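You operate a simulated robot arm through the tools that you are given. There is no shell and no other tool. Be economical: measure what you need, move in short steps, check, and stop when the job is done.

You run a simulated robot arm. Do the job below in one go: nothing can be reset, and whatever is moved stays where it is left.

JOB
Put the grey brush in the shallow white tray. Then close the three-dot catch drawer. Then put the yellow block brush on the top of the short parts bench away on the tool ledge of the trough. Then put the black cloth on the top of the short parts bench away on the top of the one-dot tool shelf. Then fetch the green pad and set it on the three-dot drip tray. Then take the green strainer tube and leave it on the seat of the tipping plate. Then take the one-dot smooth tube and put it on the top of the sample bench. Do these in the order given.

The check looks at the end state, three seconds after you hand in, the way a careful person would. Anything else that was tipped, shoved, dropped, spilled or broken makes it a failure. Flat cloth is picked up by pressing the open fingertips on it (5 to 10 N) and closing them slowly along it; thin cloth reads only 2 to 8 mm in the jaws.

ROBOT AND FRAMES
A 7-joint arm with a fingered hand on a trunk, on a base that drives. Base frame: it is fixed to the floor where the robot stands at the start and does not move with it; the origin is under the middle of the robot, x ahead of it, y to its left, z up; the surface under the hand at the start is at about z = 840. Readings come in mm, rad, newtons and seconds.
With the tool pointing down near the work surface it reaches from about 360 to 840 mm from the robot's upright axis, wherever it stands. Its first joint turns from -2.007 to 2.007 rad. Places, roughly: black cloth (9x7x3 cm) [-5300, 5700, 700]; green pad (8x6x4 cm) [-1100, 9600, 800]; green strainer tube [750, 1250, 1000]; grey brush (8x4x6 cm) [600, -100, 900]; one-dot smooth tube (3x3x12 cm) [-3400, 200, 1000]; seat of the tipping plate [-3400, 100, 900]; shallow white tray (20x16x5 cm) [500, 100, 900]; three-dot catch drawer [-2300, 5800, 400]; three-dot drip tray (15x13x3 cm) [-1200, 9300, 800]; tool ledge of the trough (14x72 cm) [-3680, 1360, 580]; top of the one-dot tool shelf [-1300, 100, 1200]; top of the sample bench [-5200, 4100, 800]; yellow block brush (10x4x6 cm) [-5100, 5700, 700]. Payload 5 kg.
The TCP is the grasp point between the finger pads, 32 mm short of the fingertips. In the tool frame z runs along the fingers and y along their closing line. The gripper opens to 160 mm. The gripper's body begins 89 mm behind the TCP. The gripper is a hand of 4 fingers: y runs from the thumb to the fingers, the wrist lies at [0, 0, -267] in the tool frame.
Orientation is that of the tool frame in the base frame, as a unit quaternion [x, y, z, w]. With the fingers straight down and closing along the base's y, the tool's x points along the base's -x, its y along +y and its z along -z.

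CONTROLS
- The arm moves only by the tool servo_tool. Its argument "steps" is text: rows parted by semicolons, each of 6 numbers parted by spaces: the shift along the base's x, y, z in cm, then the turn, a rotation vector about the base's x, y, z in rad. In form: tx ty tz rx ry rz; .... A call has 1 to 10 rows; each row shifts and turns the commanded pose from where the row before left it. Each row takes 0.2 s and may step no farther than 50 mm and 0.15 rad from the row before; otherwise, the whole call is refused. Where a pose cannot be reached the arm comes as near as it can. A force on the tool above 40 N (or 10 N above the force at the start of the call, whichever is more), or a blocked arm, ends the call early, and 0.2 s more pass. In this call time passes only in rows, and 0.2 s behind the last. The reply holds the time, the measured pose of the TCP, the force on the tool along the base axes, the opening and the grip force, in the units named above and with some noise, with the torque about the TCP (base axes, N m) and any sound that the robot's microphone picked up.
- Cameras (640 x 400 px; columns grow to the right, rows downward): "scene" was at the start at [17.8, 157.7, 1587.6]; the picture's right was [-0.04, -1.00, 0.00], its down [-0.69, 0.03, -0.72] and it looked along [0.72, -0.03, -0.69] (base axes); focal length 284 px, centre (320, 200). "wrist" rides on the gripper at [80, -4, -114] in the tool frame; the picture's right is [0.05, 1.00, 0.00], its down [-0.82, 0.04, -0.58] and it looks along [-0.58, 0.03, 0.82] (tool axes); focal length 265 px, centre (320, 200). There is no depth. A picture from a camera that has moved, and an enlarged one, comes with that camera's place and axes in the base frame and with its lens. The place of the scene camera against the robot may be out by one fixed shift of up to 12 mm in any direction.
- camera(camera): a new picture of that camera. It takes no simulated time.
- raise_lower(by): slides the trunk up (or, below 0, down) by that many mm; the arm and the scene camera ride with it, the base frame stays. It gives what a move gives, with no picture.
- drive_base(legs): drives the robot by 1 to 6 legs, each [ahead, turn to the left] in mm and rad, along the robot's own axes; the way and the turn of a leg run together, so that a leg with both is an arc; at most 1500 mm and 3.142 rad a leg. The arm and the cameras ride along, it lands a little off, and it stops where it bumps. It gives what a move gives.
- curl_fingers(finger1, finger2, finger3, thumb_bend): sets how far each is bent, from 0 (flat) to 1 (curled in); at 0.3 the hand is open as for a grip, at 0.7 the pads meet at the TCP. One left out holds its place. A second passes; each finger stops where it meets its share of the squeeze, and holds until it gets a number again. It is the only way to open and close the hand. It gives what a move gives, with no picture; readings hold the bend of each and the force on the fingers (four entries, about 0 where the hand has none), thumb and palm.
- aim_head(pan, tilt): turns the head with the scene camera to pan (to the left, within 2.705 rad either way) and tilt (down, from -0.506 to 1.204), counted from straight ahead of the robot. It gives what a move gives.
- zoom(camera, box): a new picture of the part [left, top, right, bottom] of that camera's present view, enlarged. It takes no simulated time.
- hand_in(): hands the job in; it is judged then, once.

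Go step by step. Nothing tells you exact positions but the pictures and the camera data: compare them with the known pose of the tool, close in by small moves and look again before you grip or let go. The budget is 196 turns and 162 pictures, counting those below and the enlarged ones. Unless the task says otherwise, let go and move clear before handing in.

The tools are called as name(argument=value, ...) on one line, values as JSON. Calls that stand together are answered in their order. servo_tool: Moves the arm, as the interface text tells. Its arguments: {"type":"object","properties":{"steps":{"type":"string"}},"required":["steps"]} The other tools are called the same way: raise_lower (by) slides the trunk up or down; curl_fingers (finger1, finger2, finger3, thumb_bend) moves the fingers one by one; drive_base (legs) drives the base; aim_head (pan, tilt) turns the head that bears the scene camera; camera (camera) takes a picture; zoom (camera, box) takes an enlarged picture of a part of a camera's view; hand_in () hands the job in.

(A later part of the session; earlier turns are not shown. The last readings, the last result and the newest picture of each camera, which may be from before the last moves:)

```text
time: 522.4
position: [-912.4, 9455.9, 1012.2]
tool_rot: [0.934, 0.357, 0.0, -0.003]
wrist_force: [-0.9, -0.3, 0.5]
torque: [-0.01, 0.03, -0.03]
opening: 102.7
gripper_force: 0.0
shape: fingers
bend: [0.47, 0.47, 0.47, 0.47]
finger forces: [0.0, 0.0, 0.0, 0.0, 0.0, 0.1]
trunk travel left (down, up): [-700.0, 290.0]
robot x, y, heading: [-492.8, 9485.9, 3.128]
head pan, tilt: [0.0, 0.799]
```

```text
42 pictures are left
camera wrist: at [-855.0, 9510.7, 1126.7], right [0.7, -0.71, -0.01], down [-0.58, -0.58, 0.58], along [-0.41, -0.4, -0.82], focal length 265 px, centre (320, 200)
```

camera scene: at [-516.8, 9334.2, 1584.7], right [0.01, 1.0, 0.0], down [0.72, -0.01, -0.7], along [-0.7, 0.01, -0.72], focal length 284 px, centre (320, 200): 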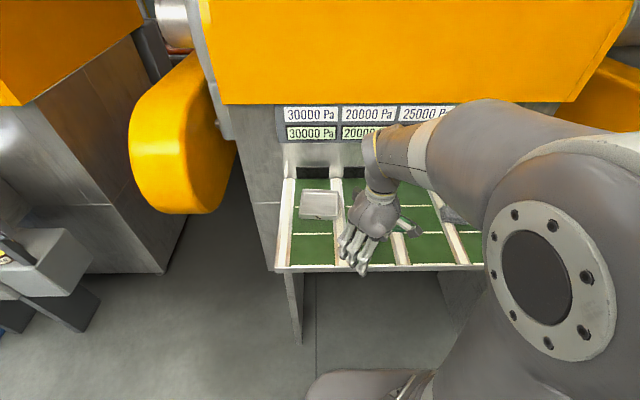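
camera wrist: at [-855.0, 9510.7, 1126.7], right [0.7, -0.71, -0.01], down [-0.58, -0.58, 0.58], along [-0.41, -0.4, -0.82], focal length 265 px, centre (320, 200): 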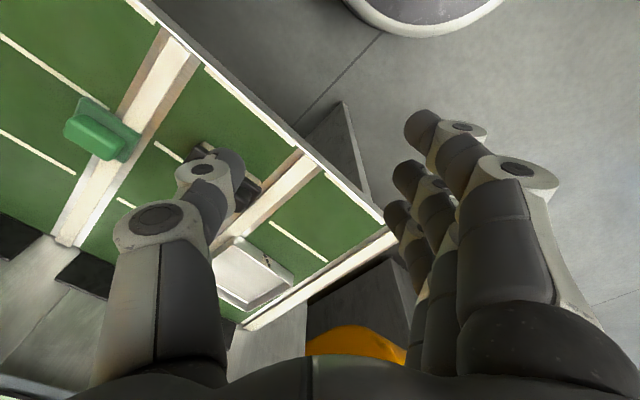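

Pad ≈[-1113,9616]. Moving above it with the hand turned for a closer look.

servo_tool(steps="-2 1.6 0 0 0 0.07; -2 1.6 0 0 0 0.07; -2 1.6 0 0 0 0.07; -2 1.6 0 0 0 0.07; -2 1.6 0 0 0 0.07; -2 1.6 0 0 0 0.07; -2 1.6 0 0 0 0.07; -2 1.6 0 0 0 0.07; -2 1.6 0 0 0 0.07; -2 1.6 0 0 0 0.07")

camera(camera="wrist")

```text
time: 524.6
position: [-1101.8, 9606.3, 1011.1]
tool_rot: [0.771, 0.636, -0.002, -0.001]
wrist_force: [-0.3, 0.1, -1.1]
torque: [-0.02, -0.07, -0.02]
opening: 102.9
gripper_force: 0.1
shape: fingers
bend: [0.47, 0.47, 0.47, 0.47]
finger forces: [0.0, 0.0, 0.1, 0.0, 0.1, 0.1]
out of reach, approached as far as the arm can: row 10
trunk travel left (down, up): [-700.0, 290.0]
robot x, y, heading: [-490.9, 9485.8, 3.125]
head pan, tilt: [0.0, 0.799]
```

```text
41 pictures are left
camera wrist: at [-1090.2, 9685.0, 1125.0], right [0.99, -0.14, 0.0], down [-0.11, -0.81, 0.58], along [-0.08, -0.57, -0.82], focal length 265 px, centre (320, 200)
```

wrist: 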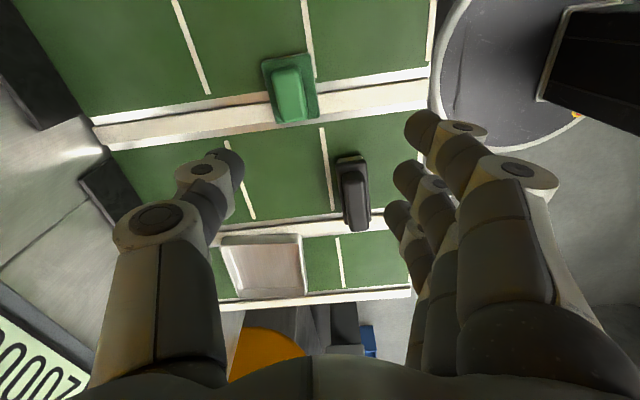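

servo_tool(steps="0 0 -4 0 0 0.03; -1 0.6 -4 0 0 0.03; -1 0.6 -3 0 0 0; -0.9 0.6 -2 0 0 0")

camera(camera="wrist")

```text
time: 525.6
position: [-1129.1, 9621.7, 921.5]
tool_rot: [0.761, 0.649, -0.002, -0.001]
wrist_force: [-0.6, 0.0, 0.2]
torque: [-0.04, 0.03, 0.04]
opening: 103.0
gripper_force: 0.0
shape: fingers
bend: [0.47, 0.47, 0.47, 0.47]
finger forces: [0.1, 0.1, 0.1, 0.0, 0.0, 0.1]
out of reach, approached as far as the arm can: row 1
trunk travel left (down, up): [-700.0, 290.0]
robot x, y, heading: [-485.5, 9488.3, 3.128]
head pan, tilt: [0.0, 0.799]
```

```text
40 pictures are left
camera wrist: at [-1120.8, 9700.7, 1035.5], right [0.99, -0.11, -0.01], down [-0.09, -0.81, 0.58], along [-0.07, -0.57, -0.82], focal length 265 px, centre (320, 200)
```

wrist: 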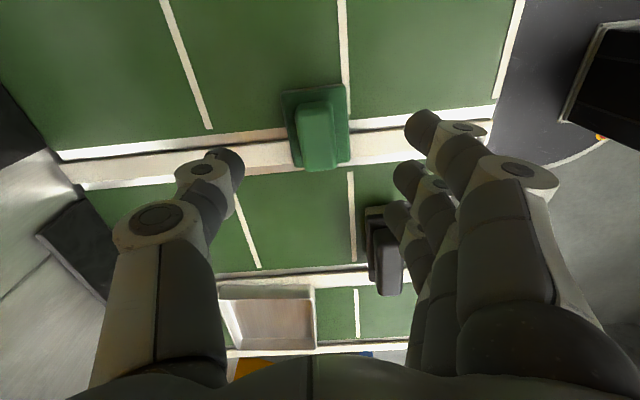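

Pad top ≈z 812, centre ≈[-1133,9620]. Descending to grip.

servo_tool(steps="-0.3 0 -4 0 0 0; 0 0 -3 0 0 0; 0 0 -1.5 0 0 0; 0 0 -0.7 0 0 0; 0 0 -0.5 0 0 0")

camera(camera="wrist")

```text
time: 526.5
position: [-1136.7, 9622.4, 839.6]
tool_rot: [0.762, 0.648, -0.005, -0.007]
wrist_force: [2.1, 1.0, 22.9]
torque: [-0.26, -1.51, 0.03]
opening: 106.3
gripper_force: 11.7
shape: fingers
bend: [0.46, 0.46, 0.46, 0.47]
finger forces: [7.2, 7.6, 7.9, 0.0, 0.0, 0.0]
trunk travel left (down, up): [-700.0, 290.0]
robot x, y, heading: [-490.3, 9488.5, 3.131]
head pan, tilt: [0.0, 0.799]
stopped in row 4: the force on the tool passed its limit at 48 N (the readings are from after the stop); the commanded pose is now the measured one
```

```text
39 pictures are left
camera wrist: at [-1126.2, 9700.9, 954.6], right [0.99, -0.11, -0.02], down [-0.08, -0.81, 0.58], along [-0.08, -0.57, -0.82], focal length 265 px, centre (320, 200)
```

wrist: 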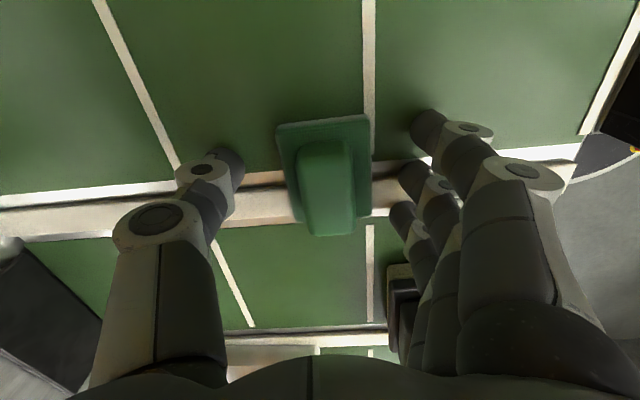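

Fingertips touched the surface (~z 803). Raising 4 mm and closing.

servo_tool(steps="0.3 0 0.4 0 0 0")

curl_fingers(finger1=0.7, finger2=0.7, finger3=0.7, thumb_bend=0.7)

camera(camera="wrist")

```text
time: 526.9
position: [-1133.5, 9622.5, 841.3]
tool_rot: [0.761, 0.648, -0.004, -0.005]
wrist_force: [-0.6, 0.3, 1.5]
torque: [0.0, 0.03, -0.05]
opening: 103.3
gripper_force: 0.2
shape: fingers
bend: [0.47, 0.47, 0.47, 0.47]
finger forces: [0.0, 0.2, 0.4, 0.0, 0.1, 0.0]
trunk travel left (down, up): [-700.0, 290.0]
robot x, y, heading: [-489.1, 9486.1, 3.123]
head pan, tilt: [0.0, 0.799]
```

```text
time: 527.9
position: [-1133.4, 9622.7, 841.6]
tool_rot: [0.762, 0.648, -0.003, -0.006]
wrist_force: [-0.8, -0.1, -0.1]
torque: [-0.01, -0.02, 0.01]
opening: 61.2
gripper_force: 19.2
shape: fingers
bend: [0.6, 0.59, 0.59, 0.6]
finger forces: [6.7, 6.8, 6.8, 0.1, 17.8, 0.0]
trunk travel left (down, up): [-700.0, 290.0]
robot x, y, heading: [-490.2, 9486.5, 3.124]
head pan, tilt: [0.0, 0.799]
```

```text
38 pictures are left
camera wrist: at [-1123.3, 9700.2, 956.1], right [0.99, -0.11, -0.01], down [-0.08, -0.81, 0.58], along [-0.07, -0.57, -0.82], focal length 265 px, centre (320, 200)
```

wrist: 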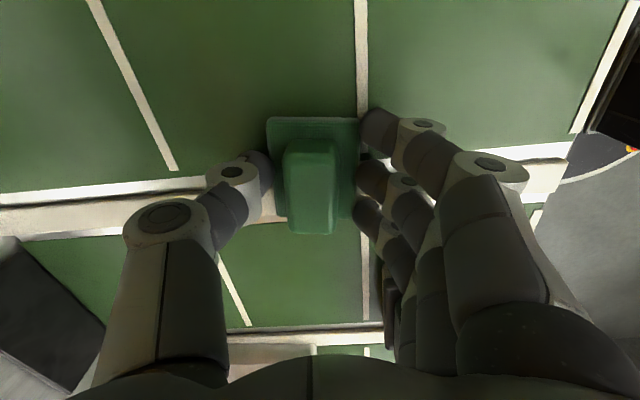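

Good grip. Lifting, nudging the base 60 mm closer, then moving over the tray.

servo_tool(steps="0 0 2 0 0 0; 0 0 4 0 0 0; 0.5 0 3 0 0 0; 4 0 0 0 0 0; 2 0 0 0 0 0")

drive_base(legs=[[65, 0]])

servo_tool(steps="-0.5 -4 0 0 0 0; -1 -4 0 0 0 0; -1 -4 0 0 0 0; -1 -4 0 0 0 0; -1.5 -4 0 0 0 0; -1.5 -4 0 0 0 0; -3 -3.5 0 0 0 0")

camera(camera="wrist")

zoom(camera="scene", box=[240, 100, 500, 300])

```text
time: 529.1
position: [-1067.6, 9622.8, 931.6]
tool_rot: [0.762, 0.648, -0.005, -0.005]
wrist_force: [1.0, -0.4, -0.7]
torque: [0.04, 0.02, -0.04]
opening: 60.9
gripper_force: 18.6
shape: fingers
bend: [0.6, 0.59, 0.59, 0.6]
finger forces: [6.7, 6.6, 6.7, 0.1, 17.2, 0.0]
trunk travel left (down, up): [-700.0, 290.0]
robot x, y, heading: [-487.8, 9489.2, 3.129]
head pan, tilt: [0.0, 0.799]
```

```text
time: 530.1
position: [-1133.7, 9625.0, 930.2]
tool_rot: [0.762, 0.647, -0.004, -0.006]
wrist_force: [-1.0, -0.2, -1.3]
torque: [0.02, -0.06, 0.0]
opening: 61.2
gripper_force: 18.8
shape: fingers
bend: [0.6, 0.59, 0.59, 0.6]
finger forces: [6.7, 6.7, 6.7, 0.0, 17.3, 0.1]
trunk travel left (down, up): [-700.0, 290.0]
robot x, y, heading: [-555.0, 9490.7, 3.127]
head pan, tilt: [0.0, 0.799]
```

```text
time: 531.7
position: [-1229.7, 9347.2, 930.1]
tool_rot: [0.762, 0.647, -0.003, -0.007]
wrist_force: [-0.3, -0.5, -0.4]
torque: [0.0, -0.01, 0.01]
opening: 60.8
gripper_force: 18.4
shape: fingers
bend: [0.6, 0.6, 0.59, 0.61]
finger forces: [6.6, 6.6, 6.7, 0.0, 16.5, 0.1]
trunk travel left (down, up): [-700.0, 290.0]
robot x, y, heading: [-555.1, 9489.2, 3.128]
head pan, tilt: [0.0, 0.799]
```

```text
37 pictures are left
camera wrist: at [-1218.9, 9425.6, 1044.4], right [0.99, -0.11, -0.01], down [-0.08, -0.81, 0.58], along [-0.07, -0.57, -0.82], focal length 265 px, centre (320, 200)
```

wrist: 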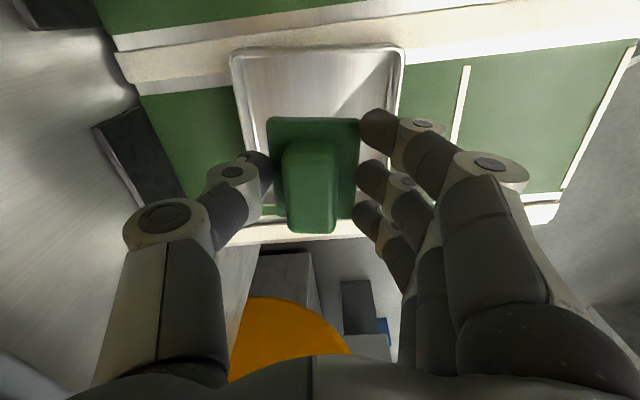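

```text
2.00 times, centred on (370, 200) of scene
camera zoom: at [-583.1, 9334.3, 1584.5], right [0.02, 1.0, 0.0], down [0.72, -0.01, -0.7], along [-0.7, 0.01, -0.72], focal length 567 px, centre (220, 200)
```

zoom: 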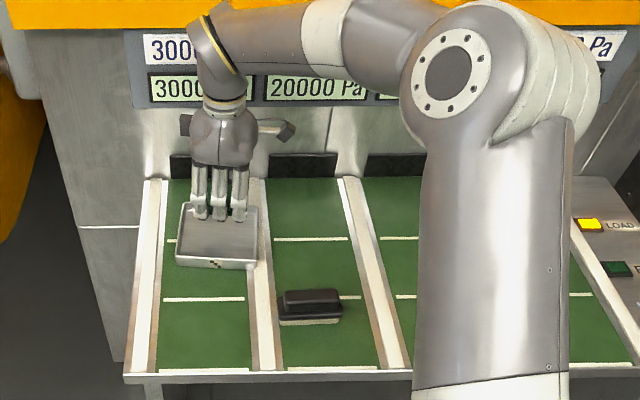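

The pad is centred over the tray. Lowering into it.

servo_tool(steps="0.3 -0.6 -3 0 0 0; 0 0 -3 0 0 0; 0 0 -1.2 0 0 0; 0 0 -0.4 0 0 0; 0 0 -0.3 0 0 0")

camera(camera="wrist")

```text
time: 532.9
position: [-1223.4, 9344.0, 851.7]
tool_rot: [0.762, 0.648, -0.004, -0.006]
wrist_force: [-0.2, 0.6, -0.7]
torque: [0.01, 0.04, -0.01]
opening: 61.1
gripper_force: 17.3
shape: fingers
bend: [0.6, 0.6, 0.59, 0.61]
finger forces: [6.6, 6.5, 6.4, 0.1, 16.3, 0.1]
trunk travel left (down, up): [-700.0, 290.0]
robot x, y, heading: [-559.0, 9488.4, 3.123]
head pan, tilt: [0.0, 0.799]
```

```text
35 pictures are left
camera wrist: at [-1214.3, 9421.7, 966.1], right [0.99, -0.11, -0.01], down [-0.08, -0.81, 0.58], along [-0.07, -0.57, -0.82], focal length 265 px, centre (320, 200)
```

wrist: 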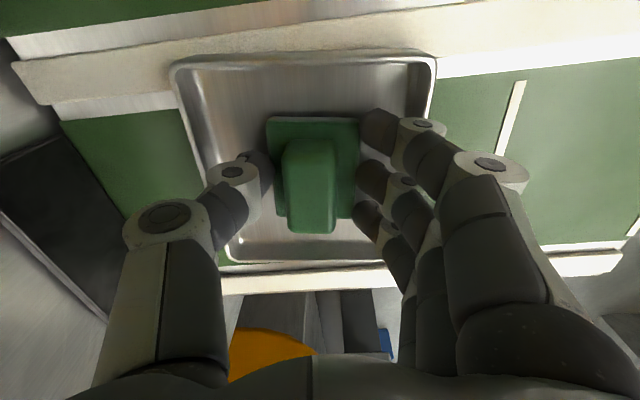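

servo_tool(steps="0 0 -0.3 0 0 0; 0 0 -0.3 0 0 0; 0 0 -0.3 0 0 0")

```text
time: 533.7
position: [-1223.0, 9342.9, 849.0]
tool_rot: [0.762, 0.648, -0.008, -0.008]
wrist_force: [0.6, -1.4, 38.7]
torque: [-0.32, -0.06, 0.04]
opening: 61.7
gripper_force: 35.5
shape: fingers
bend: [0.61, 0.6, 0.6, 0.62]
finger forces: [9.1, 14.8, 18.9, 0.0, 29.1, 0.0]
trunk travel left (down, up): [-700.0, 290.0]
robot x, y, heading: [-555.2, 9486.2, 3.126]
head pan, tilt: [0.0, 0.799]
```

Seated (39 N). Easing up a few mm, opening slightly and withdrawing.

servo_tool(steps="0 0 0.6 0 0 0; 0 0 0.4 0 0 0")

curl_fingers(finger1=0.55, finger2=0.55, finger3=0.55, thumb_bend=0.55)

servo_tool(steps="0 0 1 0 0 0; 0 0 2 0 0 0; 0 0 3 0 0 0; 0 0 4 0 0 0; 2 0 3 0 0 0")

camera(camera="wrist")

```text
time: 534.3
position: [-1222.5, 9343.8, 850.8]
tool_rot: [0.761, 0.648, -0.002, -0.006]
wrist_force: [-0.4, -0.7, 1.8]
torque: [-0.01, 0.13, 0.05]
opening: 61.2
gripper_force: 19.8
shape: fingers
bend: [0.61, 0.6, 0.6, 0.62]
finger forces: [6.4, 6.6, 6.7, 0.1, 19.4, 0.0]
trunk travel left (down, up): [-700.0, 290.0]
robot x, y, heading: [-551.6, 9490.9, 3.125]
head pan, tilt: [0.0, 0.799]
```

```text
time: 535.3
position: [-1222.7, 9343.7, 852.8]
tool_rot: [0.762, 0.648, -0.004, -0.006]
wrist_force: [-0.4, 0.3, 0.2]
torque: [0.03, -0.01, 0.02]
opening: 71.5
gripper_force: 0.6
shape: fingers
bend: [0.55, 0.55, 0.55, 0.55]
finger forces: [0.1, 0.0, 0.2, 0.0, 0.0, 0.1]
trunk travel left (down, up): [-700.0, 290.0]
robot x, y, heading: [-554.4, 9487.9, 3.127]
head pan, tilt: [0.0, 0.799]
```

```text
time: 536.5
position: [-1204.2, 9343.4, 982.9]
tool_rot: [0.762, 0.648, -0.003, -0.006]
wrist_force: [-0.2, 0.0, 0.6]
torque: [0.0, 0.01, -0.01]
opening: 71.1
gripper_force: 0.2
shape: fingers
bend: [0.55, 0.55, 0.55, 0.55]
finger forces: [0.0, 0.0, 0.0, 0.0, 0.0, 0.1]
trunk travel left (down, up): [-700.0, 290.0]
robot x, y, heading: [-552.7, 9486.5, 3.12]
head pan, tilt: [0.0, 0.799]
```

```text
34 pictures are left
camera wrist: at [-1193.3, 9421.7, 1097.2], right [0.99, -0.11, -0.01], down [-0.08, -0.81, 0.58], along [-0.07, -0.57, -0.82], focal length 265 px, centre (320, 200)
```

wrist: 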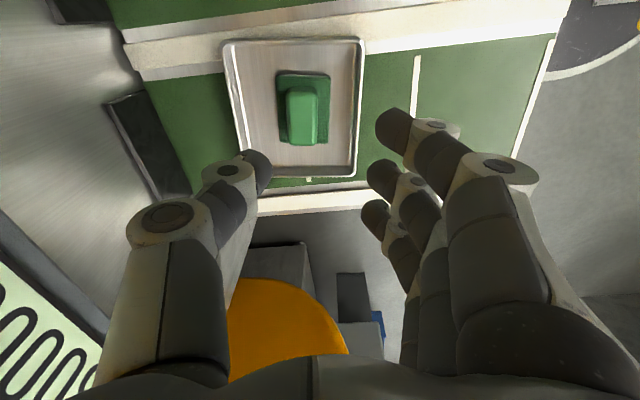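

The pad sits in the drip tray. Next the green strainer tube near [750,1250,1000]: tuck the arm and drive back down the corridor.

servo_tool(steps="3 1.5 3 0 0 -0.12; 3 1.5 3 0 0 -0.12; 3 1.5 3 0 0 -0.12; 3 1.5 3 0 0 -0.12; 3 1.5 3 0 0 -0.12; 3 1.5 3 0 0 -0.12; 2 1.5 3 0 0 -0.12; 0 1.5 2 0 0 -0.12; 0 0 0 0 0 -0.12; 0 0 0 0 0 -0.12")

drive_base(legs=[[-180, 0], [0, 1.59], [1500, 0], [1500, 0], [1500, 0], [1500, 0]])

drive_base(legs=[[1500, 0], [500, 0]])

aim_head(pan=0.6, tilt=0.4)

camera(camera="scene")

```text
time: 538.7
position: [-1004.0, 9461.8, 1211.9]
tool_rot: [0.995, 0.103, 0.001, -0.007]
wrist_force: [-0.4, -0.1, -0.9]
torque: [0.03, 0.02, -0.02]
opening: 71.4
gripper_force: 0.0
shape: fingers
bend: [0.55, 0.55, 0.55, 0.55]
finger forces: [0.1, 0.0, 0.0, 0.0, 0.0, 0.0]
trunk travel left (down, up): [-700.0, 290.0]
robot x, y, heading: [-557.0, 9490.4, 3.123]
head pan, tilt: [0.0, 0.799]
```

```text
time: 572.0
position: [-439.1, 3074.7, 1211.0]
tool_rot: [0.632, 0.775, -0.005, -0.005]
wrist_force: [-0.5, -0.5, 0.1]
torque: [0.02, -0.03, -0.03]
opening: 71.2
gripper_force: 0.1
shape: fingers
bend: [0.55, 0.55, 0.55, 0.55]
finger forces: [0.0, 0.0, 0.0, 0.1, 0.0, 0.0]
trunk travel left (down, up): [-700.0, 290.0]
robot x, y, heading: [-459.0, 3521.7, -1.594]
head pan, tilt: [0.0, 0.799]
```

```text
time: 581.9
position: [-490.8, 1093.2, 1210.1]
tool_rot: [0.636, 0.771, -0.005, -0.006]
wrist_force: [0.5, -0.7, 1.0]
torque: [0.01, -0.02, -0.03]
opening: 71.3
gripper_force: 0.0
shape: fingers
bend: [0.55, 0.55, 0.55, 0.55]
finger forces: [0.0, 0.1, 0.0, 0.0, 0.0, 0.0]
trunk travel left (down, up): [-700.0, 290.0]
robot x, y, heading: [-509.0, 1546.9, -1.606]
head pan, tilt: [0.0, 0.799]
```

```text
time: 582.9
position: [-491.4, 1092.6, 1212.2]
tool_rot: [0.636, 0.772, -0.005, -0.005]
wrist_force: [0.5, 0.2, 1.0]
torque: [-0.02, 0.01, -0.01]
opening: 71.3
gripper_force: 0.1
shape: fingers
bend: [0.55, 0.55, 0.55, 0.55]
finger forces: [0.0, 0.1, 0.1, 0.0, 0.0, 0.0]
trunk travel left (down, up): [-700.0, 290.0]
robot x, y, heading: [-507.0, 1543.3, -1.602]
head pan, tilt: [0.6, 0.4]
```

```text
33 pictures are left
camera scene: at [-303.6, 1525.2, 1619.7], right [-0.84, -0.54, 0.0], down [-0.21, 0.33, -0.92], along [0.49, -0.78, -0.39], focal length 284 px, centre (320, 200)
```

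scene: 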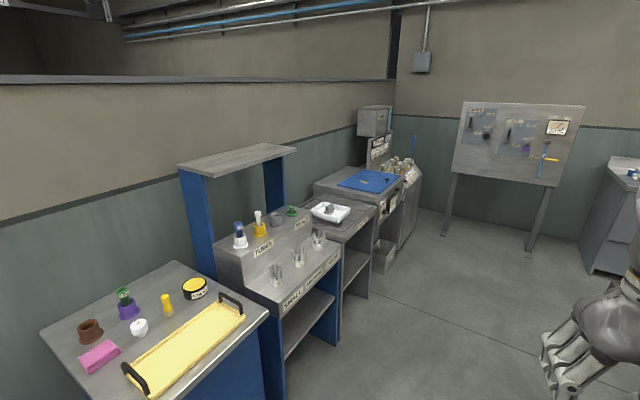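

The tube stands in a purple base at ≈[713,1226,915] on the bench whose front edge is ≈x=280. I'll drive up to face it.

drive_base(legs=[[315, 0], [0, 1.604], [320, 0]])

aim_head(pan=-0.1, tilt=0.75)

camera(camera="scene")

camera(camera="wrist")

```text
time: 590.6
position: [256.6, 1249.9, 1210.4]
tool_rot: [-0.105, 0.994, -0.007, 0.0]
wrist_force: [0.4, -0.1, 1.0]
torque: [-0.03, 0.07, 0.0]
opening: 71.1
gripper_force: 0.0
shape: fingers
bend: [0.55, 0.55, 0.55, 0.55]
finger forces: [0.1, 0.1, 0.0, 0.0, 0.1, 0.1]
trunk travel left (down, up): [-700.0, 290.0]
robot x, y, heading: [-192.9, 1225.7, -0.012]
head pan, tilt: [0.6, 0.4]
```

```text
time: 591.7
position: [254.7, 1250.1, 1210.7]
tool_rot: [-0.106, 0.994, -0.007, 0.0]
wrist_force: [0.7, -0.5, 0.8]
torque: [-0.04, 0.03, 0.02]
opening: 71.2
gripper_force: 0.1
shape: fingers
bend: [0.55, 0.55, 0.55, 0.55]
finger forces: [0.1, 0.0, 0.0, 0.0, 0.1, 0.0]
trunk travel left (down, up): [-700.0, 290.0]
robot x, y, heading: [-193.9, 1226.3, -0.018]
head pan, tilt: [-0.099, 0.75]
```

```text
32 pictures are left
camera scene: at [-174.8, 1376.8, 1588.6], right [-0.11, -0.99, 0.0], down [-0.68, 0.08, -0.73], along [0.73, -0.08, -0.68], focal length 284 px, centre (320, 200)
```

scene: 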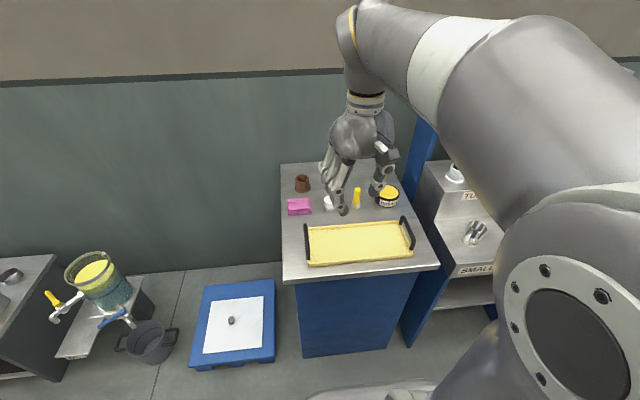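

```text
31 pictures are left
camera wrist: at [177.0, 1229.5, 1325.9], right [-0.26, 0.97, -0.01], down [0.79, 0.22, 0.58], along [0.56, 0.14, -0.82], focal length 265 px, centre (320, 200)
```

wrist: 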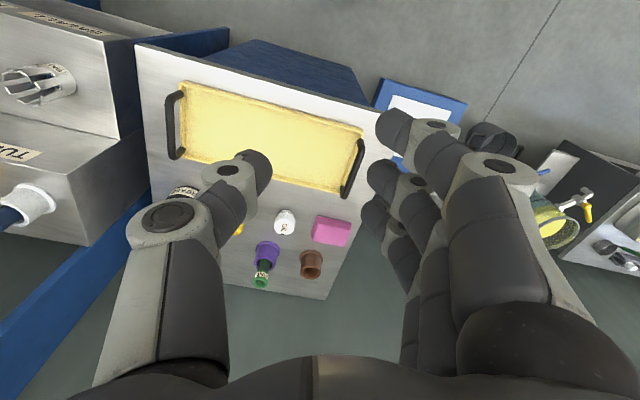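

zoom(camera="wrist", box=[220, 190, 360, 300])

```text
3.64 times, centred on (290, 245) of wrist
camera zoom: at [177.0, 1229.5, 1325.9], right [-0.26, 0.97, -0.01], down [0.79, 0.22, 0.58], along [0.56, 0.14, -0.82], focal length 965 px, centre (429, 36)
```

zoom: 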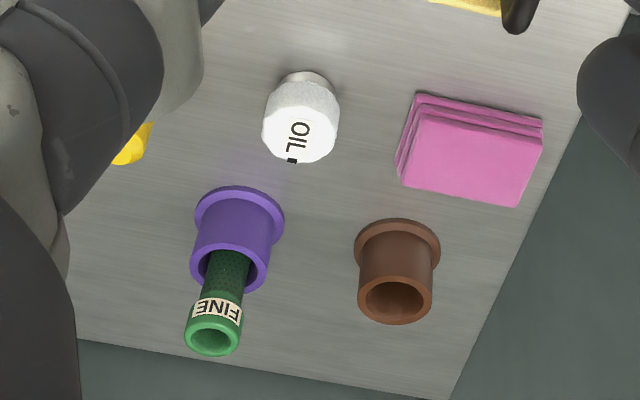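

The green FINE strainer tube stands in a purple cup, with roughly 50 mm exposed. I'll nudge the base closer and bring the open hand over it.

drive_base(legs=[[60, 0]])

curl_fingers(finger1=0.49, finger2=0.49, finger3=0.49, thumb_bend=0.49)

servo_tool(steps="4 -0.3 -1 0 0 -0.03; 4 -0.3 -1 0 0 -0.03; 4 -0.3 -1 0 0 -0.03; 4 -0.3 -1 0 0 -0.03; 4 -0.3 -2 0 0 -0.03; 4 -0.3 -2 0 0 -0.03; 4 -0.3 -2 0 0 -0.03")

camera(camera="wrist")

```text
time: 592.6
position: [317.7, 1247.7, 1211.4]
tool_rot: [-0.104, 0.995, -0.007, -0.002]
wrist_force: [0.1, 0.5, 0.6]
torque: [-0.02, 0.06, 0.01]
opening: 71.2
gripper_force: 0.2
shape: fingers
bend: [0.55, 0.55, 0.55, 0.55]
finger forces: [0.0, 0.0, 0.0, 0.0, 0.0, 0.0]
trunk travel left (down, up): [-700.0, 290.0]
robot x, y, heading: [-136.9, 1222.0, -0.012]
head pan, tilt: [-0.099, 0.75]
```

```text
time: 593.6
position: [315.9, 1248.4, 1211.5]
tool_rot: [-0.104, 0.995, -0.007, 0.0]
wrist_force: [0.0, 0.0, -0.1]
torque: [-0.02, 0.03, -0.03]
opening: 94.8
gripper_force: 0.2
shape: fingers
bend: [0.49, 0.49, 0.49, 0.49]
finger forces: [0.0, 0.0, 0.0, 0.0, 0.0, 0.0]
trunk travel left (down, up): [-700.0, 290.0]
robot x, y, heading: [-135.9, 1228.2, -0.015]
head pan, tilt: [-0.099, 0.75]
```

```text
time: 595.2
position: [595.7, 1230.4, 1109.8]
tool_rot: [0.0, 1.0, -0.008, -0.002]
wrist_force: [0.2, -0.7, 0.0]
torque: [0.01, 0.02, -0.03]
opening: 94.6
gripper_force: 0.1
shape: fingers
bend: [0.49, 0.49, 0.49, 0.49]
finger forces: [0.0, 0.0, 0.0, 0.0, 0.1, 0.0]
trunk travel left (down, up): [-700.0, 290.0]
robot x, y, heading: [-134.0, 1224.5, -0.01]
head pan, tilt: [-0.099, 0.75]
```

```text
29 pictures are left
camera wrist: at [517.1, 1226.5, 1224.1], right [-0.05, 1.0, -0.01], down [0.82, 0.05, 0.57], along [0.57, 0.02, -0.82], focal length 265 px, centre (320, 200)
```

wrist: 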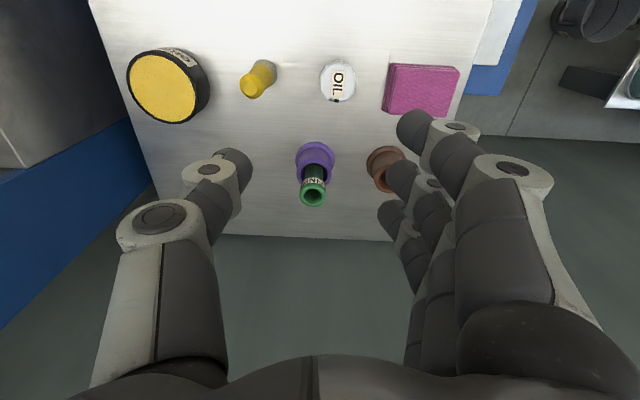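

Triangulated: tube ≈[708,1224], cup rim z≈880, tube top z≈930. Moving over it and descending to z≈918.

servo_tool(steps="3 -0.2 -2 0 0 0; 3 -0.2 -2 0 0 0; 3 -0.2 -2 0 0 0; 2 0 -2 0 0 0; 0 0 -3 0 0 0")

camera(camera="wrist")

```text
time: 596.4
position: [680.4, 1241.6, 1005.3]
tool_rot: [0.0, 1.0, -0.007, -0.001]
wrist_force: [-0.1, -0.1, -0.4]
torque: [0.0, -0.02, 0.01]
opening: 94.7
gripper_force: 0.0
shape: fingers
bend: [0.49, 0.49, 0.49, 0.49]
finger forces: [0.1, 0.0, 0.0, 0.0, 0.1, 0.1]
out of reach, approached as far as the arm can: row 3, 4
trunk travel left (down, up): [-700.0, 290.0]
robot x, y, heading: [-131.4, 1224.0, -0.016]
head pan, tilt: [-0.099, 0.75]
```

```text
28 pictures are left
camera wrist: at [600.7, 1237.7, 1119.4], right [-0.05, 1.0, -0.01], down [0.82, 0.05, 0.58], along [0.58, 0.02, -0.82], focal length 265 px, centre (320, 200)
```

wrist: 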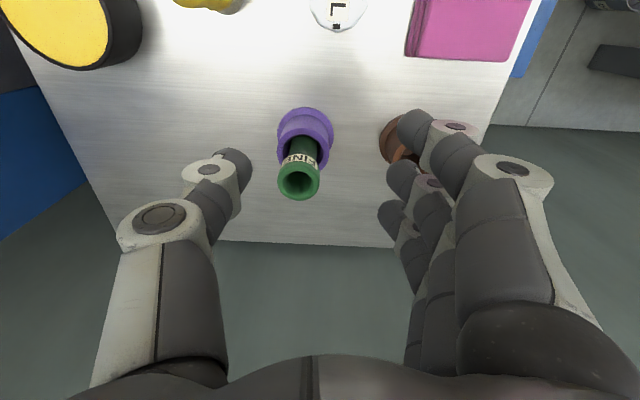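

servo_tool(steps="0 -1.7 -2 0 0 0; 1.5 0 -1.5 0 0 0; 1.5 0 -1 0 0 0; 0.5 0 -0.5 0 0 0")

camera(camera="wrist")

```text
time: 597.4
position: [698.4, 1237.2, 954.8]
tool_rot: [0.001, 1.0, -0.007, 0.001]
wrist_force: [0.5, 0.4, 1.5]
torque: [0.03, -0.03, 0.01]
opening: 94.4
gripper_force: 0.1
shape: fingers
bend: [0.49, 0.49, 0.49, 0.49]
finger forces: [0.1, 0.0, 0.0, 0.0, 0.1, 0.1]
out of reach, approached as far as the arm can: row 3, 4
trunk travel left (down, up): [-700.0, 290.0]
robot x, y, heading: [-131.5, 1224.9, -0.019]
head pan, tilt: [-0.099, 0.75]
```

```text
27 pictures are left
camera wrist: at [617.7, 1233.5, 1068.9], right [-0.05, 1.0, -0.01], down [0.81, 0.05, 0.58], along [0.58, 0.02, -0.82], focal length 265 px, centre (320, 200)
```

wrist: 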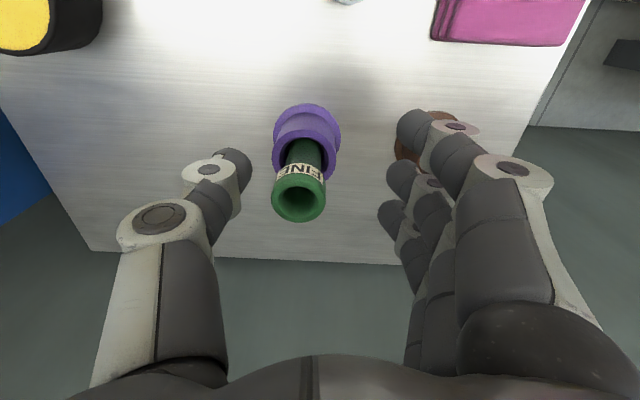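

Tube is at [716,1224]; the arm is ~15 mm short, so I nudge the base 30 mm.

drive_base(legs=[[30, 0]])

servo_tool(steps="-1 -1 0 0 0 0; 0 -0.3 -1 0 0 0; 0 0 -1 0 0 0")

camera(camera="wrist")

```text
time: 598.3
position: [729.0, 1238.4, 953.4]
tool_rot: [0.001, 1.0, -0.007, -0.001]
wrist_force: [-0.3, -0.6, -0.6]
torque: [0.0, 0.02, 0.01]
opening: 94.5
gripper_force: 0.1
shape: fingers
bend: [0.49, 0.49, 0.49, 0.49]
finger forces: [0.1, 0.0, 0.0, 0.1, 0.0, 0.0]
trunk travel left (down, up): [-700.0, 290.0]
robot x, y, heading: [-105.7, 1223.3, -0.016]
head pan, tilt: [-0.099, 0.75]
```

```text
time: 599.1
position: [717.3, 1223.7, 933.2]
tool_rot: [0.0, 1.0, -0.007, -0.001]
wrist_force: [0.7, 0.1, -0.2]
torque: [-0.03, 0.03, -0.02]
opening: 94.4
gripper_force: 0.1
shape: fingers
bend: [0.49, 0.49, 0.49, 0.49]
finger forces: [0.1, 0.0, 0.0, 0.1, 0.0, 0.1]
trunk travel left (down, up): [-700.0, 290.0]
robot x, y, heading: [-106.1, 1225.8, -0.012]
head pan, tilt: [-0.099, 0.75]
```

```text
26 pictures are left
camera wrist: at [637.8, 1220.1, 1047.8], right [-0.05, 1.0, -0.01], down [0.82, 0.05, 0.58], along [0.58, 0.02, -0.82], focal length 265 px, centre (320, 200)
```

wrist: 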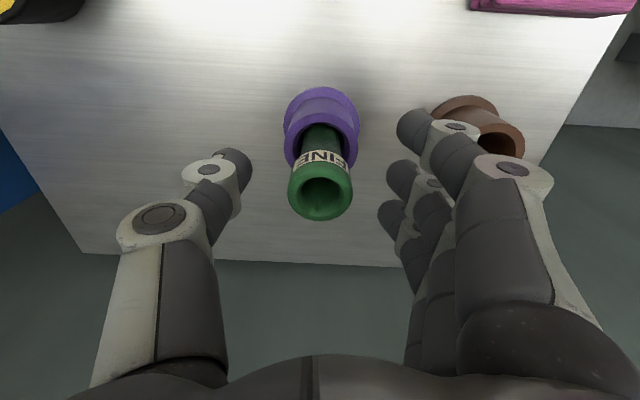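

servo_tool(steps="-0.5 0 -0.8 0 0 0; 0 0 -0.7 0 0 0")

curl_fingers(finger1=0.7, finger2=0.75, finger3=0.7, thumb_bend=0.7)

camera(camera="wrist")

```text
time: 599.7
position: [713.4, 1224.7, 918.7]
tool_rot: [-0.001, 1.0, -0.006, 0.0]
wrist_force: [0.7, 1.0, -0.2]
torque: [-0.05, -0.01, -0.02]
opening: 94.6
gripper_force: 0.0
shape: fingers
bend: [0.49, 0.49, 0.49, 0.49]
finger forces: [0.0, 0.1, 0.0, 0.0, 0.0, 0.0]
trunk travel left (down, up): [-700.0, 290.0]
robot x, y, heading: [-106.6, 1224.2, -0.019]
head pan, tilt: [-0.099, 0.75]
```

```text
time: 600.7
position: [713.0, 1225.2, 918.8]
tool_rot: [0.0, 1.0, -0.006, 0.0]
wrist_force: [0.1, 0.4, 0.1]
torque: [-0.02, 0.01, 0.0]
opening: 29.5
gripper_force: 7.6
shape: fingers
bend: [0.7, 0.64, 0.7, 0.67]
finger forces: [0.0, 8.1, 0.1, 0.1, 8.0, 0.1]
trunk travel left (down, up): [-700.0, 290.0]
robot x, y, heading: [-107.1, 1223.1, -0.014]
head pan, tilt: [-0.099, 0.75]
```

```text
25 pictures are left
camera wrist: at [632.8, 1220.4, 1032.2], right [-0.05, 1.0, -0.01], down [0.82, 0.05, 0.58], along [0.58, 0.02, -0.82], focal length 265 px, centre (320, 200)
```

wrist: 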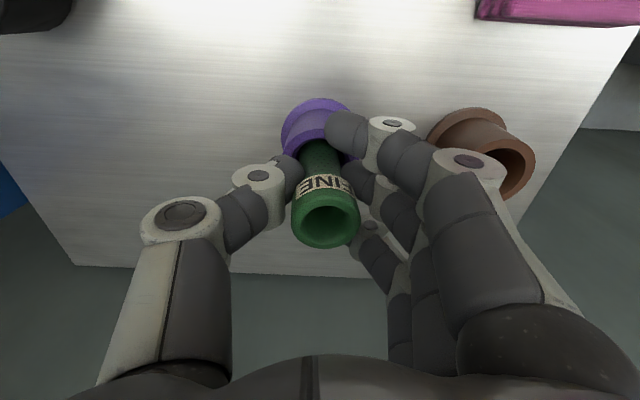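

Thumb and finger 2 hold the tube. Lifting straight up out of the cup.

servo_tool(steps="0 0 1 0 0 0; 0 0 2 0 0 0; 0 0 2 0 0 0; 0 0 2 0 0 0; -1 0 3 0 0 0; -2 0 3 0 0 0; -3 0 3 0 0 0")

camera(camera="wrist")

```text
time: 602.3
position: [652.4, 1224.9, 1080.4]
tool_rot: [0.001, 1.0, -0.006, 0.0]
wrist_force: [-0.4, -0.1, -0.8]
torque: [0.02, -0.04, 0.01]
opening: 29.3
gripper_force: 7.9
shape: fingers
bend: [0.7, 0.64, 0.7, 0.68]
finger forces: [0.0, 8.0, 0.0, 0.0, 7.9, 0.0]
trunk travel left (down, up): [-700.0, 290.0]
robot x, y, heading: [-104.4, 1224.7, -0.017]
head pan, tilt: [-0.099, 0.75]
```

```text
24 pictures are left
camera wrist: at [571.5, 1220.9, 1194.3], right [-0.05, 1.0, -0.01], down [0.82, 0.05, 0.58], along [0.58, 0.02, -0.82], focal length 265 px, centre (320, 200)
```

wrist: 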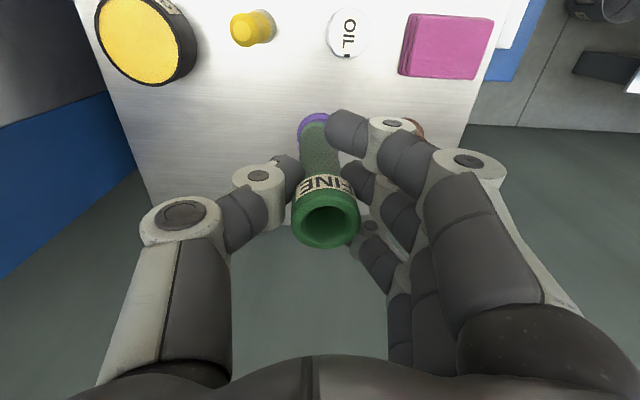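

The tube is out and the cup stayed. I tuck the arm and drive around to the tipping plate near [-3400,100], approaching from the south lane.

servo_tool(steps="-4 0 1 0 0 0; -4 0 1 0 0 0; -4 0 1 0 0 0; -4 0 1 0 0 0; -4 0 1 0 0 0; -4 0 1 0 0 0; -4 0 1 0 0 0; -3 0 1 0 0 0")

drive_base(legs=[[-370, 0], [0, -1.555], [1500, 0], [580, 0], [0, -1.571]])

drive_base(legs=[[1500, 0], [1380, 0], [0, -1.571]])

aim_head(pan=0.0, tilt=0.6)

camera(camera="scene")

```text
time: 604.1
position: [341.9, 1223.0, 1159.2]
tool_rot: [-0.001, 1.0, -0.007, 0.0]
wrist_force: [0.1, 0.0, -0.8]
torque: [-0.02, -0.03, -0.04]
opening: 29.1
gripper_force: 8.3
shape: fingers
bend: [0.7, 0.64, 0.7, 0.68]
finger forces: [0.0, 7.9, 0.1, 0.1, 7.8, 0.0]
trunk travel left (down, up): [-700.0, 290.0]
robot x, y, heading: [-102.8, 1224.4, -0.01]
head pan, tilt: [-0.099, 0.75]
```

```text
time: 624.0
position: [-899.4, -862.2, 1159.6]
tool_rot: [1.0, 0.012, 0.0, -0.007]
wrist_force: [-0.1, 0.1, -1.6]
torque: [-0.01, -0.01, 0.03]
opening: 29.4
gripper_force: 7.3
shape: fingers
bend: [0.7, 0.64, 0.7, 0.68]
finger forces: [0.1, 7.3, 0.1, 0.1, 7.3, 0.0]
trunk travel left (down, up): [-700.0, 290.0]
robot x, y, heading: [-454.2, -854.2, -3.128]
head pan, tilt: [-0.099, 0.75]
```

```text
time: 641.8
position: [-3392.9, -451.9, 1159.7]
tool_rot: [0.731, -0.682, 0.006, -0.004]
wrist_force: [0.8, 0.7, -0.6]
torque: [-0.02, 0.0, -0.03]
opening: 28.8
gripper_force: 7.2
shape: fingers
bend: [0.7, 0.64, 0.7, 0.68]
finger forces: [0.0, 7.1, 0.0, 0.1, 7.0, 0.0]
trunk travel left (down, up): [-700.0, 290.0]
robot x, y, heading: [-3360.6, -897.4, 1.622]
head pan, tilt: [-0.099, 0.75]
```

```text
time: 642.5
position: [-3393.6, -451.3, 1158.9]
tool_rot: [0.731, -0.682, 0.005, -0.005]
wrist_force: [0.1, -0.6, 0.3]
torque: [-0.02, -0.01, -0.02]
opening: 28.9
gripper_force: 6.5
shape: fingers
bend: [0.7, 0.64, 0.7, 0.68]
finger forces: [0.1, 7.1, 0.0, 0.0, 7.1, 0.0]
trunk travel left (down, up): [-700.0, 290.0]
robot x, y, heading: [-3359.2, -898.4, 1.626]
head pan, tilt: [0.0, 0.6]
```

```text
23 pictures are left
camera scene: at [-3525.5, -873.5, 1601.4], right [1.0, 0.05, 0.0], down [0.03, -0.56, -0.82], along [-0.04, 0.82, -0.57], focal length 284 px, centre (320, 200)
```

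scene: 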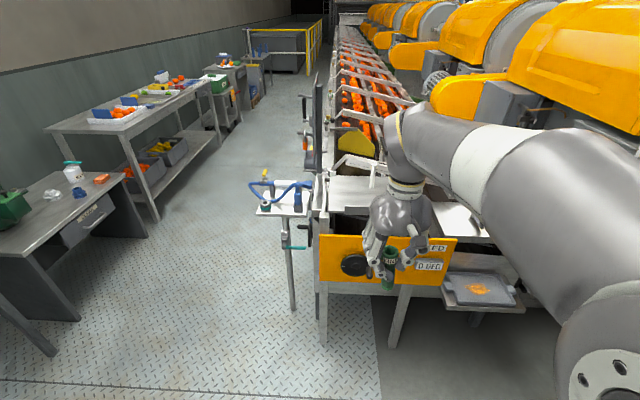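

zoom(camera="scene", box=[240, 130, 480, 310])

camera(camera="wrist")

```text
2.22 times, centred on (360, 220) of scene
camera zoom: at [-3525.5, -873.5, 1601.4], right [1.0, 0.05, 0.0], down [0.03, -0.56, -0.82], along [-0.04, 0.82, -0.57], focal length 630 px, centre (231, 156)
```

zoom: 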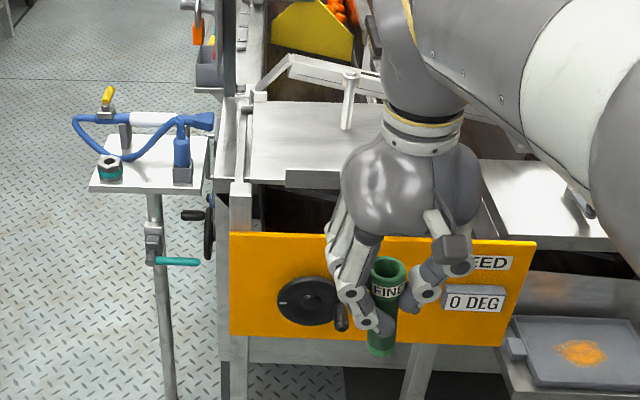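

```text
21 pictures are left
camera wrist: at [-3385.6, -532.8, 1273.3], right [-0.99, -0.12, -0.01], down [-0.11, 0.81, 0.58], along [-0.06, 0.57, -0.82], focal length 265 px, centre (320, 200)
```

wrist: 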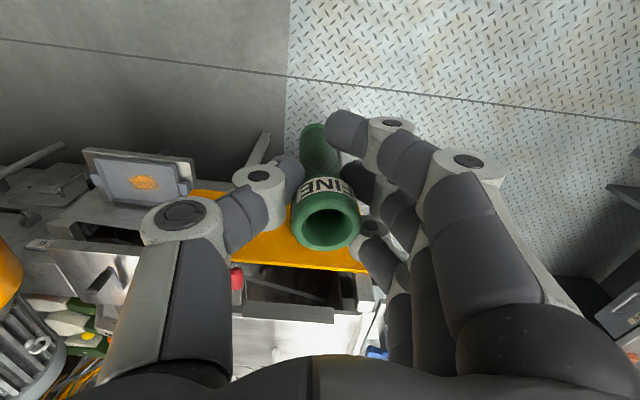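

I need an unobstructed view of the tipping plate, so I'll swing the hand to the right and look again.

servo_tool(steps="4.5 0 0 0 0 0; 4.5 0 0 0 0 0; 4.5 0 0 0 0 0; 4.5 0 0 0 0 0; 4.5 0 0 0 0 0; 4.5 0 0 0 0 0; 4.5 0 0 0 0 0")

zoom(camera="scene", box=[290, 120, 490, 280])

```text
time: 644.1
position: [-3076.3, -450.8, 1156.2]
tool_rot: [0.731, -0.682, 0.005, -0.004]
wrist_force: [0.1, 0.0, -0.9]
torque: [-0.04, 0.02, 0.03]
opening: 28.6
gripper_force: 7.4
shape: fingers
bend: [0.7, 0.64, 0.7, 0.68]
finger forces: [0.0, 6.9, 0.2, 0.0, 7.0, 0.0]
trunk travel left (down, up): [-700.0, 290.0]
robot x, y, heading: [-3361.7, -893.7, 1.623]
head pan, tilt: [0.0, 0.6]
```

```text
2.50 times, centred on (390, 200) of scene
camera zoom: at [-3524.3, -873.1, 1601.6], right [1.0, 0.05, 0.0], down [0.03, -0.56, -0.82], along [-0.04, 0.82, -0.57], focal length 709 px, centre (145, 200)
```

zoom: 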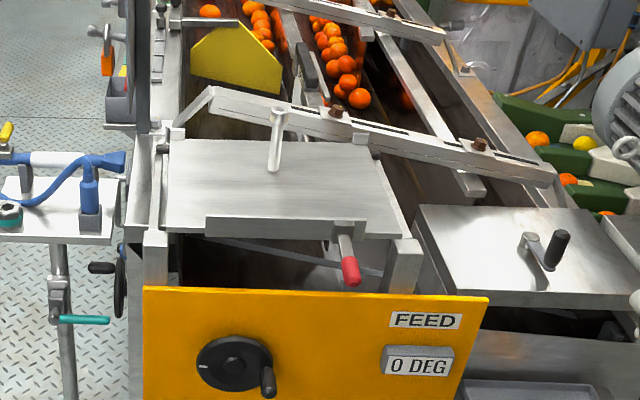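

Now it is clear: the tipping plate spans x≈-3535…-3150, y≈50…343 at z≈900, level (0 DEG), with the white smooth tube standing at ≈[-3344,237]. I'll re-centre the hand and drive 345 mm closer.

servo_tool(steps="-4.5 0 0 0 0 0; -4.5 0 0 0 0 0; -4.5 0 0 0 0 0; -4.5 0 0 0 0 0; -4.5 0 0 0 0 0; -4.5 0 0 0 0 0; -4.5 0 0 0 0 0; -4.5 0 0 0 0 0")

drive_base(legs=[[340, 0]])

servo_tool(steps="0 4 0 0 0 -0.02; 0 4 0 0 0 -0.02; 0 4 -0.5 0 0 0; 0 4 -1 0 0 0; 0 4 -1 0 0 0")

camera(camera="wrist")

```text
time: 645.9
position: [-3436.1, -454.3, 1159.0]
tool_rot: [0.731, -0.682, 0.005, -0.004]
wrist_force: [-0.3, -0.5, 0.0]
torque: [-0.04, -0.01, 0.0]
opening: 28.6
gripper_force: 6.8
shape: fingers
bend: [0.7, 0.64, 0.7, 0.68]
finger forces: [0.1, 6.7, 0.2, 0.1, 6.7, 0.0]
trunk travel left (down, up): [-700.0, 290.0]
robot x, y, heading: [-3362.8, -901.7, 1.623]
head pan, tilt: [0.0, 0.6]
```

```text
time: 648.1
position: [-3457.3, -116.8, 1160.9]
tool_rot: [0.734, -0.68, 0.005, -0.004]
wrist_force: [0.1, -0.3, -0.3]
torque: [-0.04, 0.0, -0.04]
opening: 28.8
gripper_force: 7.0
shape: fingers
bend: [0.7, 0.64, 0.7, 0.68]
finger forces: [0.1, 6.7, 0.2, 0.1, 6.7, 0.0]
trunk travel left (down, up): [-700.0, 290.0]
robot x, y, heading: [-3381.2, -561.9, 1.63]
head pan, tilt: [0.0, 0.6]
```

```text
time: 649.3
position: [-3454.8, 85.0, 1134.4]
tool_rot: [0.719, -0.695, 0.006, -0.004]
wrist_force: [0.1, 0.1, -1.2]
torque: [-0.03, 0.03, -0.01]
opening: 28.6
gripper_force: 6.7
shape: fingers
bend: [0.7, 0.64, 0.7, 0.68]
finger forces: [0.0, 6.7, 0.1, 0.0, 6.7, 0.1]
trunk travel left (down, up): [-700.0, 290.0]
robot x, y, heading: [-3377.9, -561.4, 1.629]
head pan, tilt: [0.0, 0.6]
```

```text
19 pictures are left
camera wrist: at [-3450.9, 4.3, 1248.7], right [-1.0, -0.09, -0.01], down [-0.08, 0.81, 0.58], along [-0.04, 0.57, -0.82], focal length 265 px, centre (320, 200)
```

wrist: 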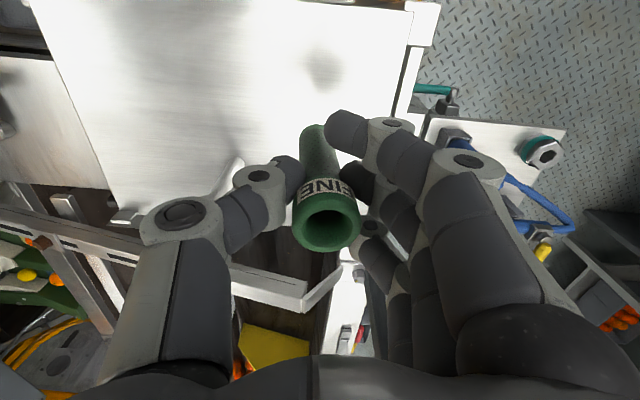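

Target spot [-3450,150] on the plate is clear of the smooth tube. Moving there and lowering.

servo_tool(steps="0 3.5 -1 0 0.007 0; 0 3 -2 0 0.007 0; 0 0 -3 0 0 0; 0 0 -3 0 0 0; 0 0 -1.4 0 0 0")

zoom(camera="scene", box=[230, 100, 470, 300])

```text
time: 650.5
position: [-3457.2, 150.0, 1034.7]
tool_rot: [0.719, -0.695, -0.001, -0.001]
wrist_force: [1.8, -0.6, 10.1]
torque: [0.12, -0.09, -0.06]
opening: 28.3
gripper_force: 10.1
shape: fingers
bend: [0.7, 0.67, 0.7, 0.69]
finger forces: [0.0, 7.4, 2.5, 0.0, 9.7, 0.0]
trunk travel left (down, up): [-700.0, 290.0]
robot x, y, heading: [-3379.9, -561.3, 1.63]
head pan, tilt: [0.0, 0.6]
```

```text
2.00 times, centred on (350, 200) of scene
camera zoom: at [-3544.5, -538.0, 1601.8], right [1.0, 0.06, 0.0], down [0.03, -0.56, -0.83], along [-0.05, 0.82, -0.56], focal length 567 px, centre (260, 200)
```

zoom: 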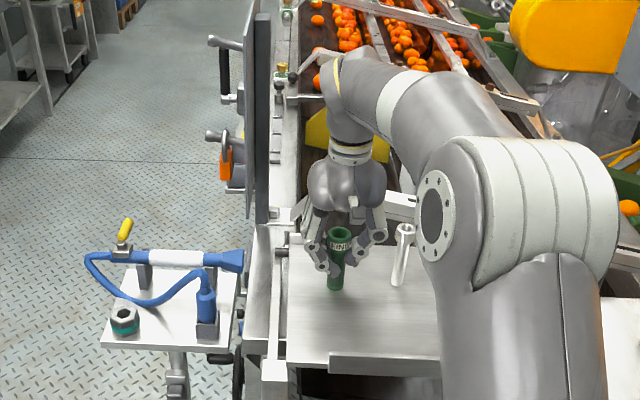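

Contact at z≈1035 with the tube upright. Relieving the pressure slightly, then opening.

servo_tool(steps="0 0 0.2 0 0 0")

curl_fingers(finger1=0.6, finger2=0.6, finger3=0.6, thumb_bend=0.61)

camera(camera="wrist")

```text
time: 650.9
position: [-3457.6, 149.1, 1034.8]
tool_rot: [0.719, -0.695, 0.001, 0.0]
wrist_force: [-0.2, -0.1, 3.5]
torque: [0.05, 0.03, 0.02]
opening: 28.6
gripper_force: 8.6
shape: fingers
bend: [0.7, 0.66, 0.7, 0.69]
finger forces: [0.0, 6.8, 2.8, 0.0, 7.7, 0.0]
trunk travel left (down, up): [-700.0, 290.0]
robot x, y, heading: [-3381.6, -558.7, 1.631]
head pan, tilt: [0.0, 0.6]
```

```text
time: 651.9
position: [-3456.2, 148.2, 1035.5]
tool_rot: [0.719, -0.695, 0.0, 0.0]
wrist_force: [-0.5, -1.1, 0.9]
torque: [0.06, -0.01, -0.02]
opening: 50.9
gripper_force: 0.0
shape: fingers
bend: [0.6, 0.6, 0.6, 0.61]
finger forces: [0.0, 0.1, 0.0, 0.0, 0.0, 0.1]
trunk travel left (down, up): [-700.0, 290.0]
robot x, y, heading: [-3383.3, -560.2, 1.633]
head pan, tilt: [0.0, 0.6]
```

```text
17 pictures are left
camera wrist: at [-3450.5, 67.8, 1149.3], right [-1.0, -0.09, 0.0], down [-0.07, 0.81, 0.58], along [-0.05, 0.57, -0.82], focal length 265 px, centre (320, 200)
```

wrist: 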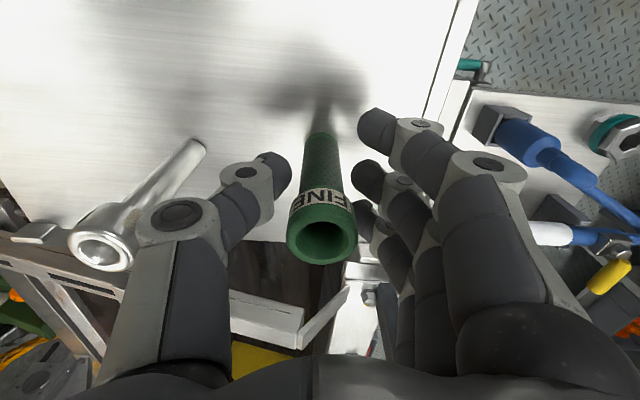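

The strainer tube stands on its own. Withdrawing straight up.

servo_tool(steps="0 0 1.5 0 0 0; 0 0 3 0 0 0; 0 0 4 0 0 0; 0 0 4 0 0 0; 0 -2 0 0 0 0; 0 -3 0 0 0 0")

camera(camera="wrist")

```text
time: 653.3
position: [-3457.0, 97.2, 1159.3]
tool_rot: [0.719, -0.695, 0.0, 0.001]
wrist_force: [-0.5, -0.1, -0.1]
torque: [0.02, 0.0, -0.02]
opening: 50.9
gripper_force: 0.0
shape: fingers
bend: [0.6, 0.6, 0.6, 0.61]
finger forces: [0.0, 0.0, 0.0, 0.1, 0.0, 0.0]
trunk travel left (down, up): [-700.0, 290.0]
robot x, y, heading: [-3382.4, -560.2, 1.632]
head pan, tilt: [0.0, 0.6]
```

```text
16 pictures are left
camera wrist: at [-3451.3, 15.9, 1272.4], right [-1.0, -0.09, 0.0], down [-0.07, 0.81, 0.58], along [-0.05, 0.58, -0.82], focal length 265 px, centre (320, 200)
```

wrist: 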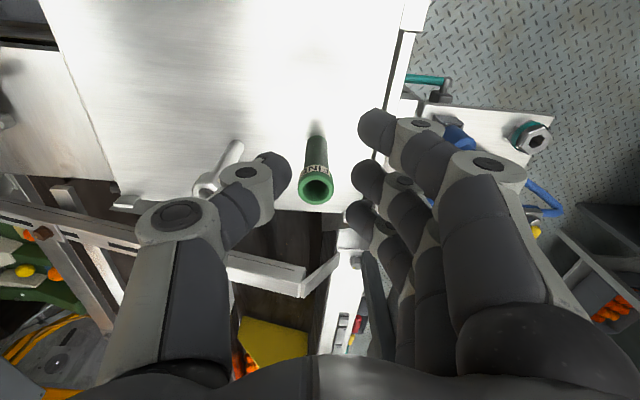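

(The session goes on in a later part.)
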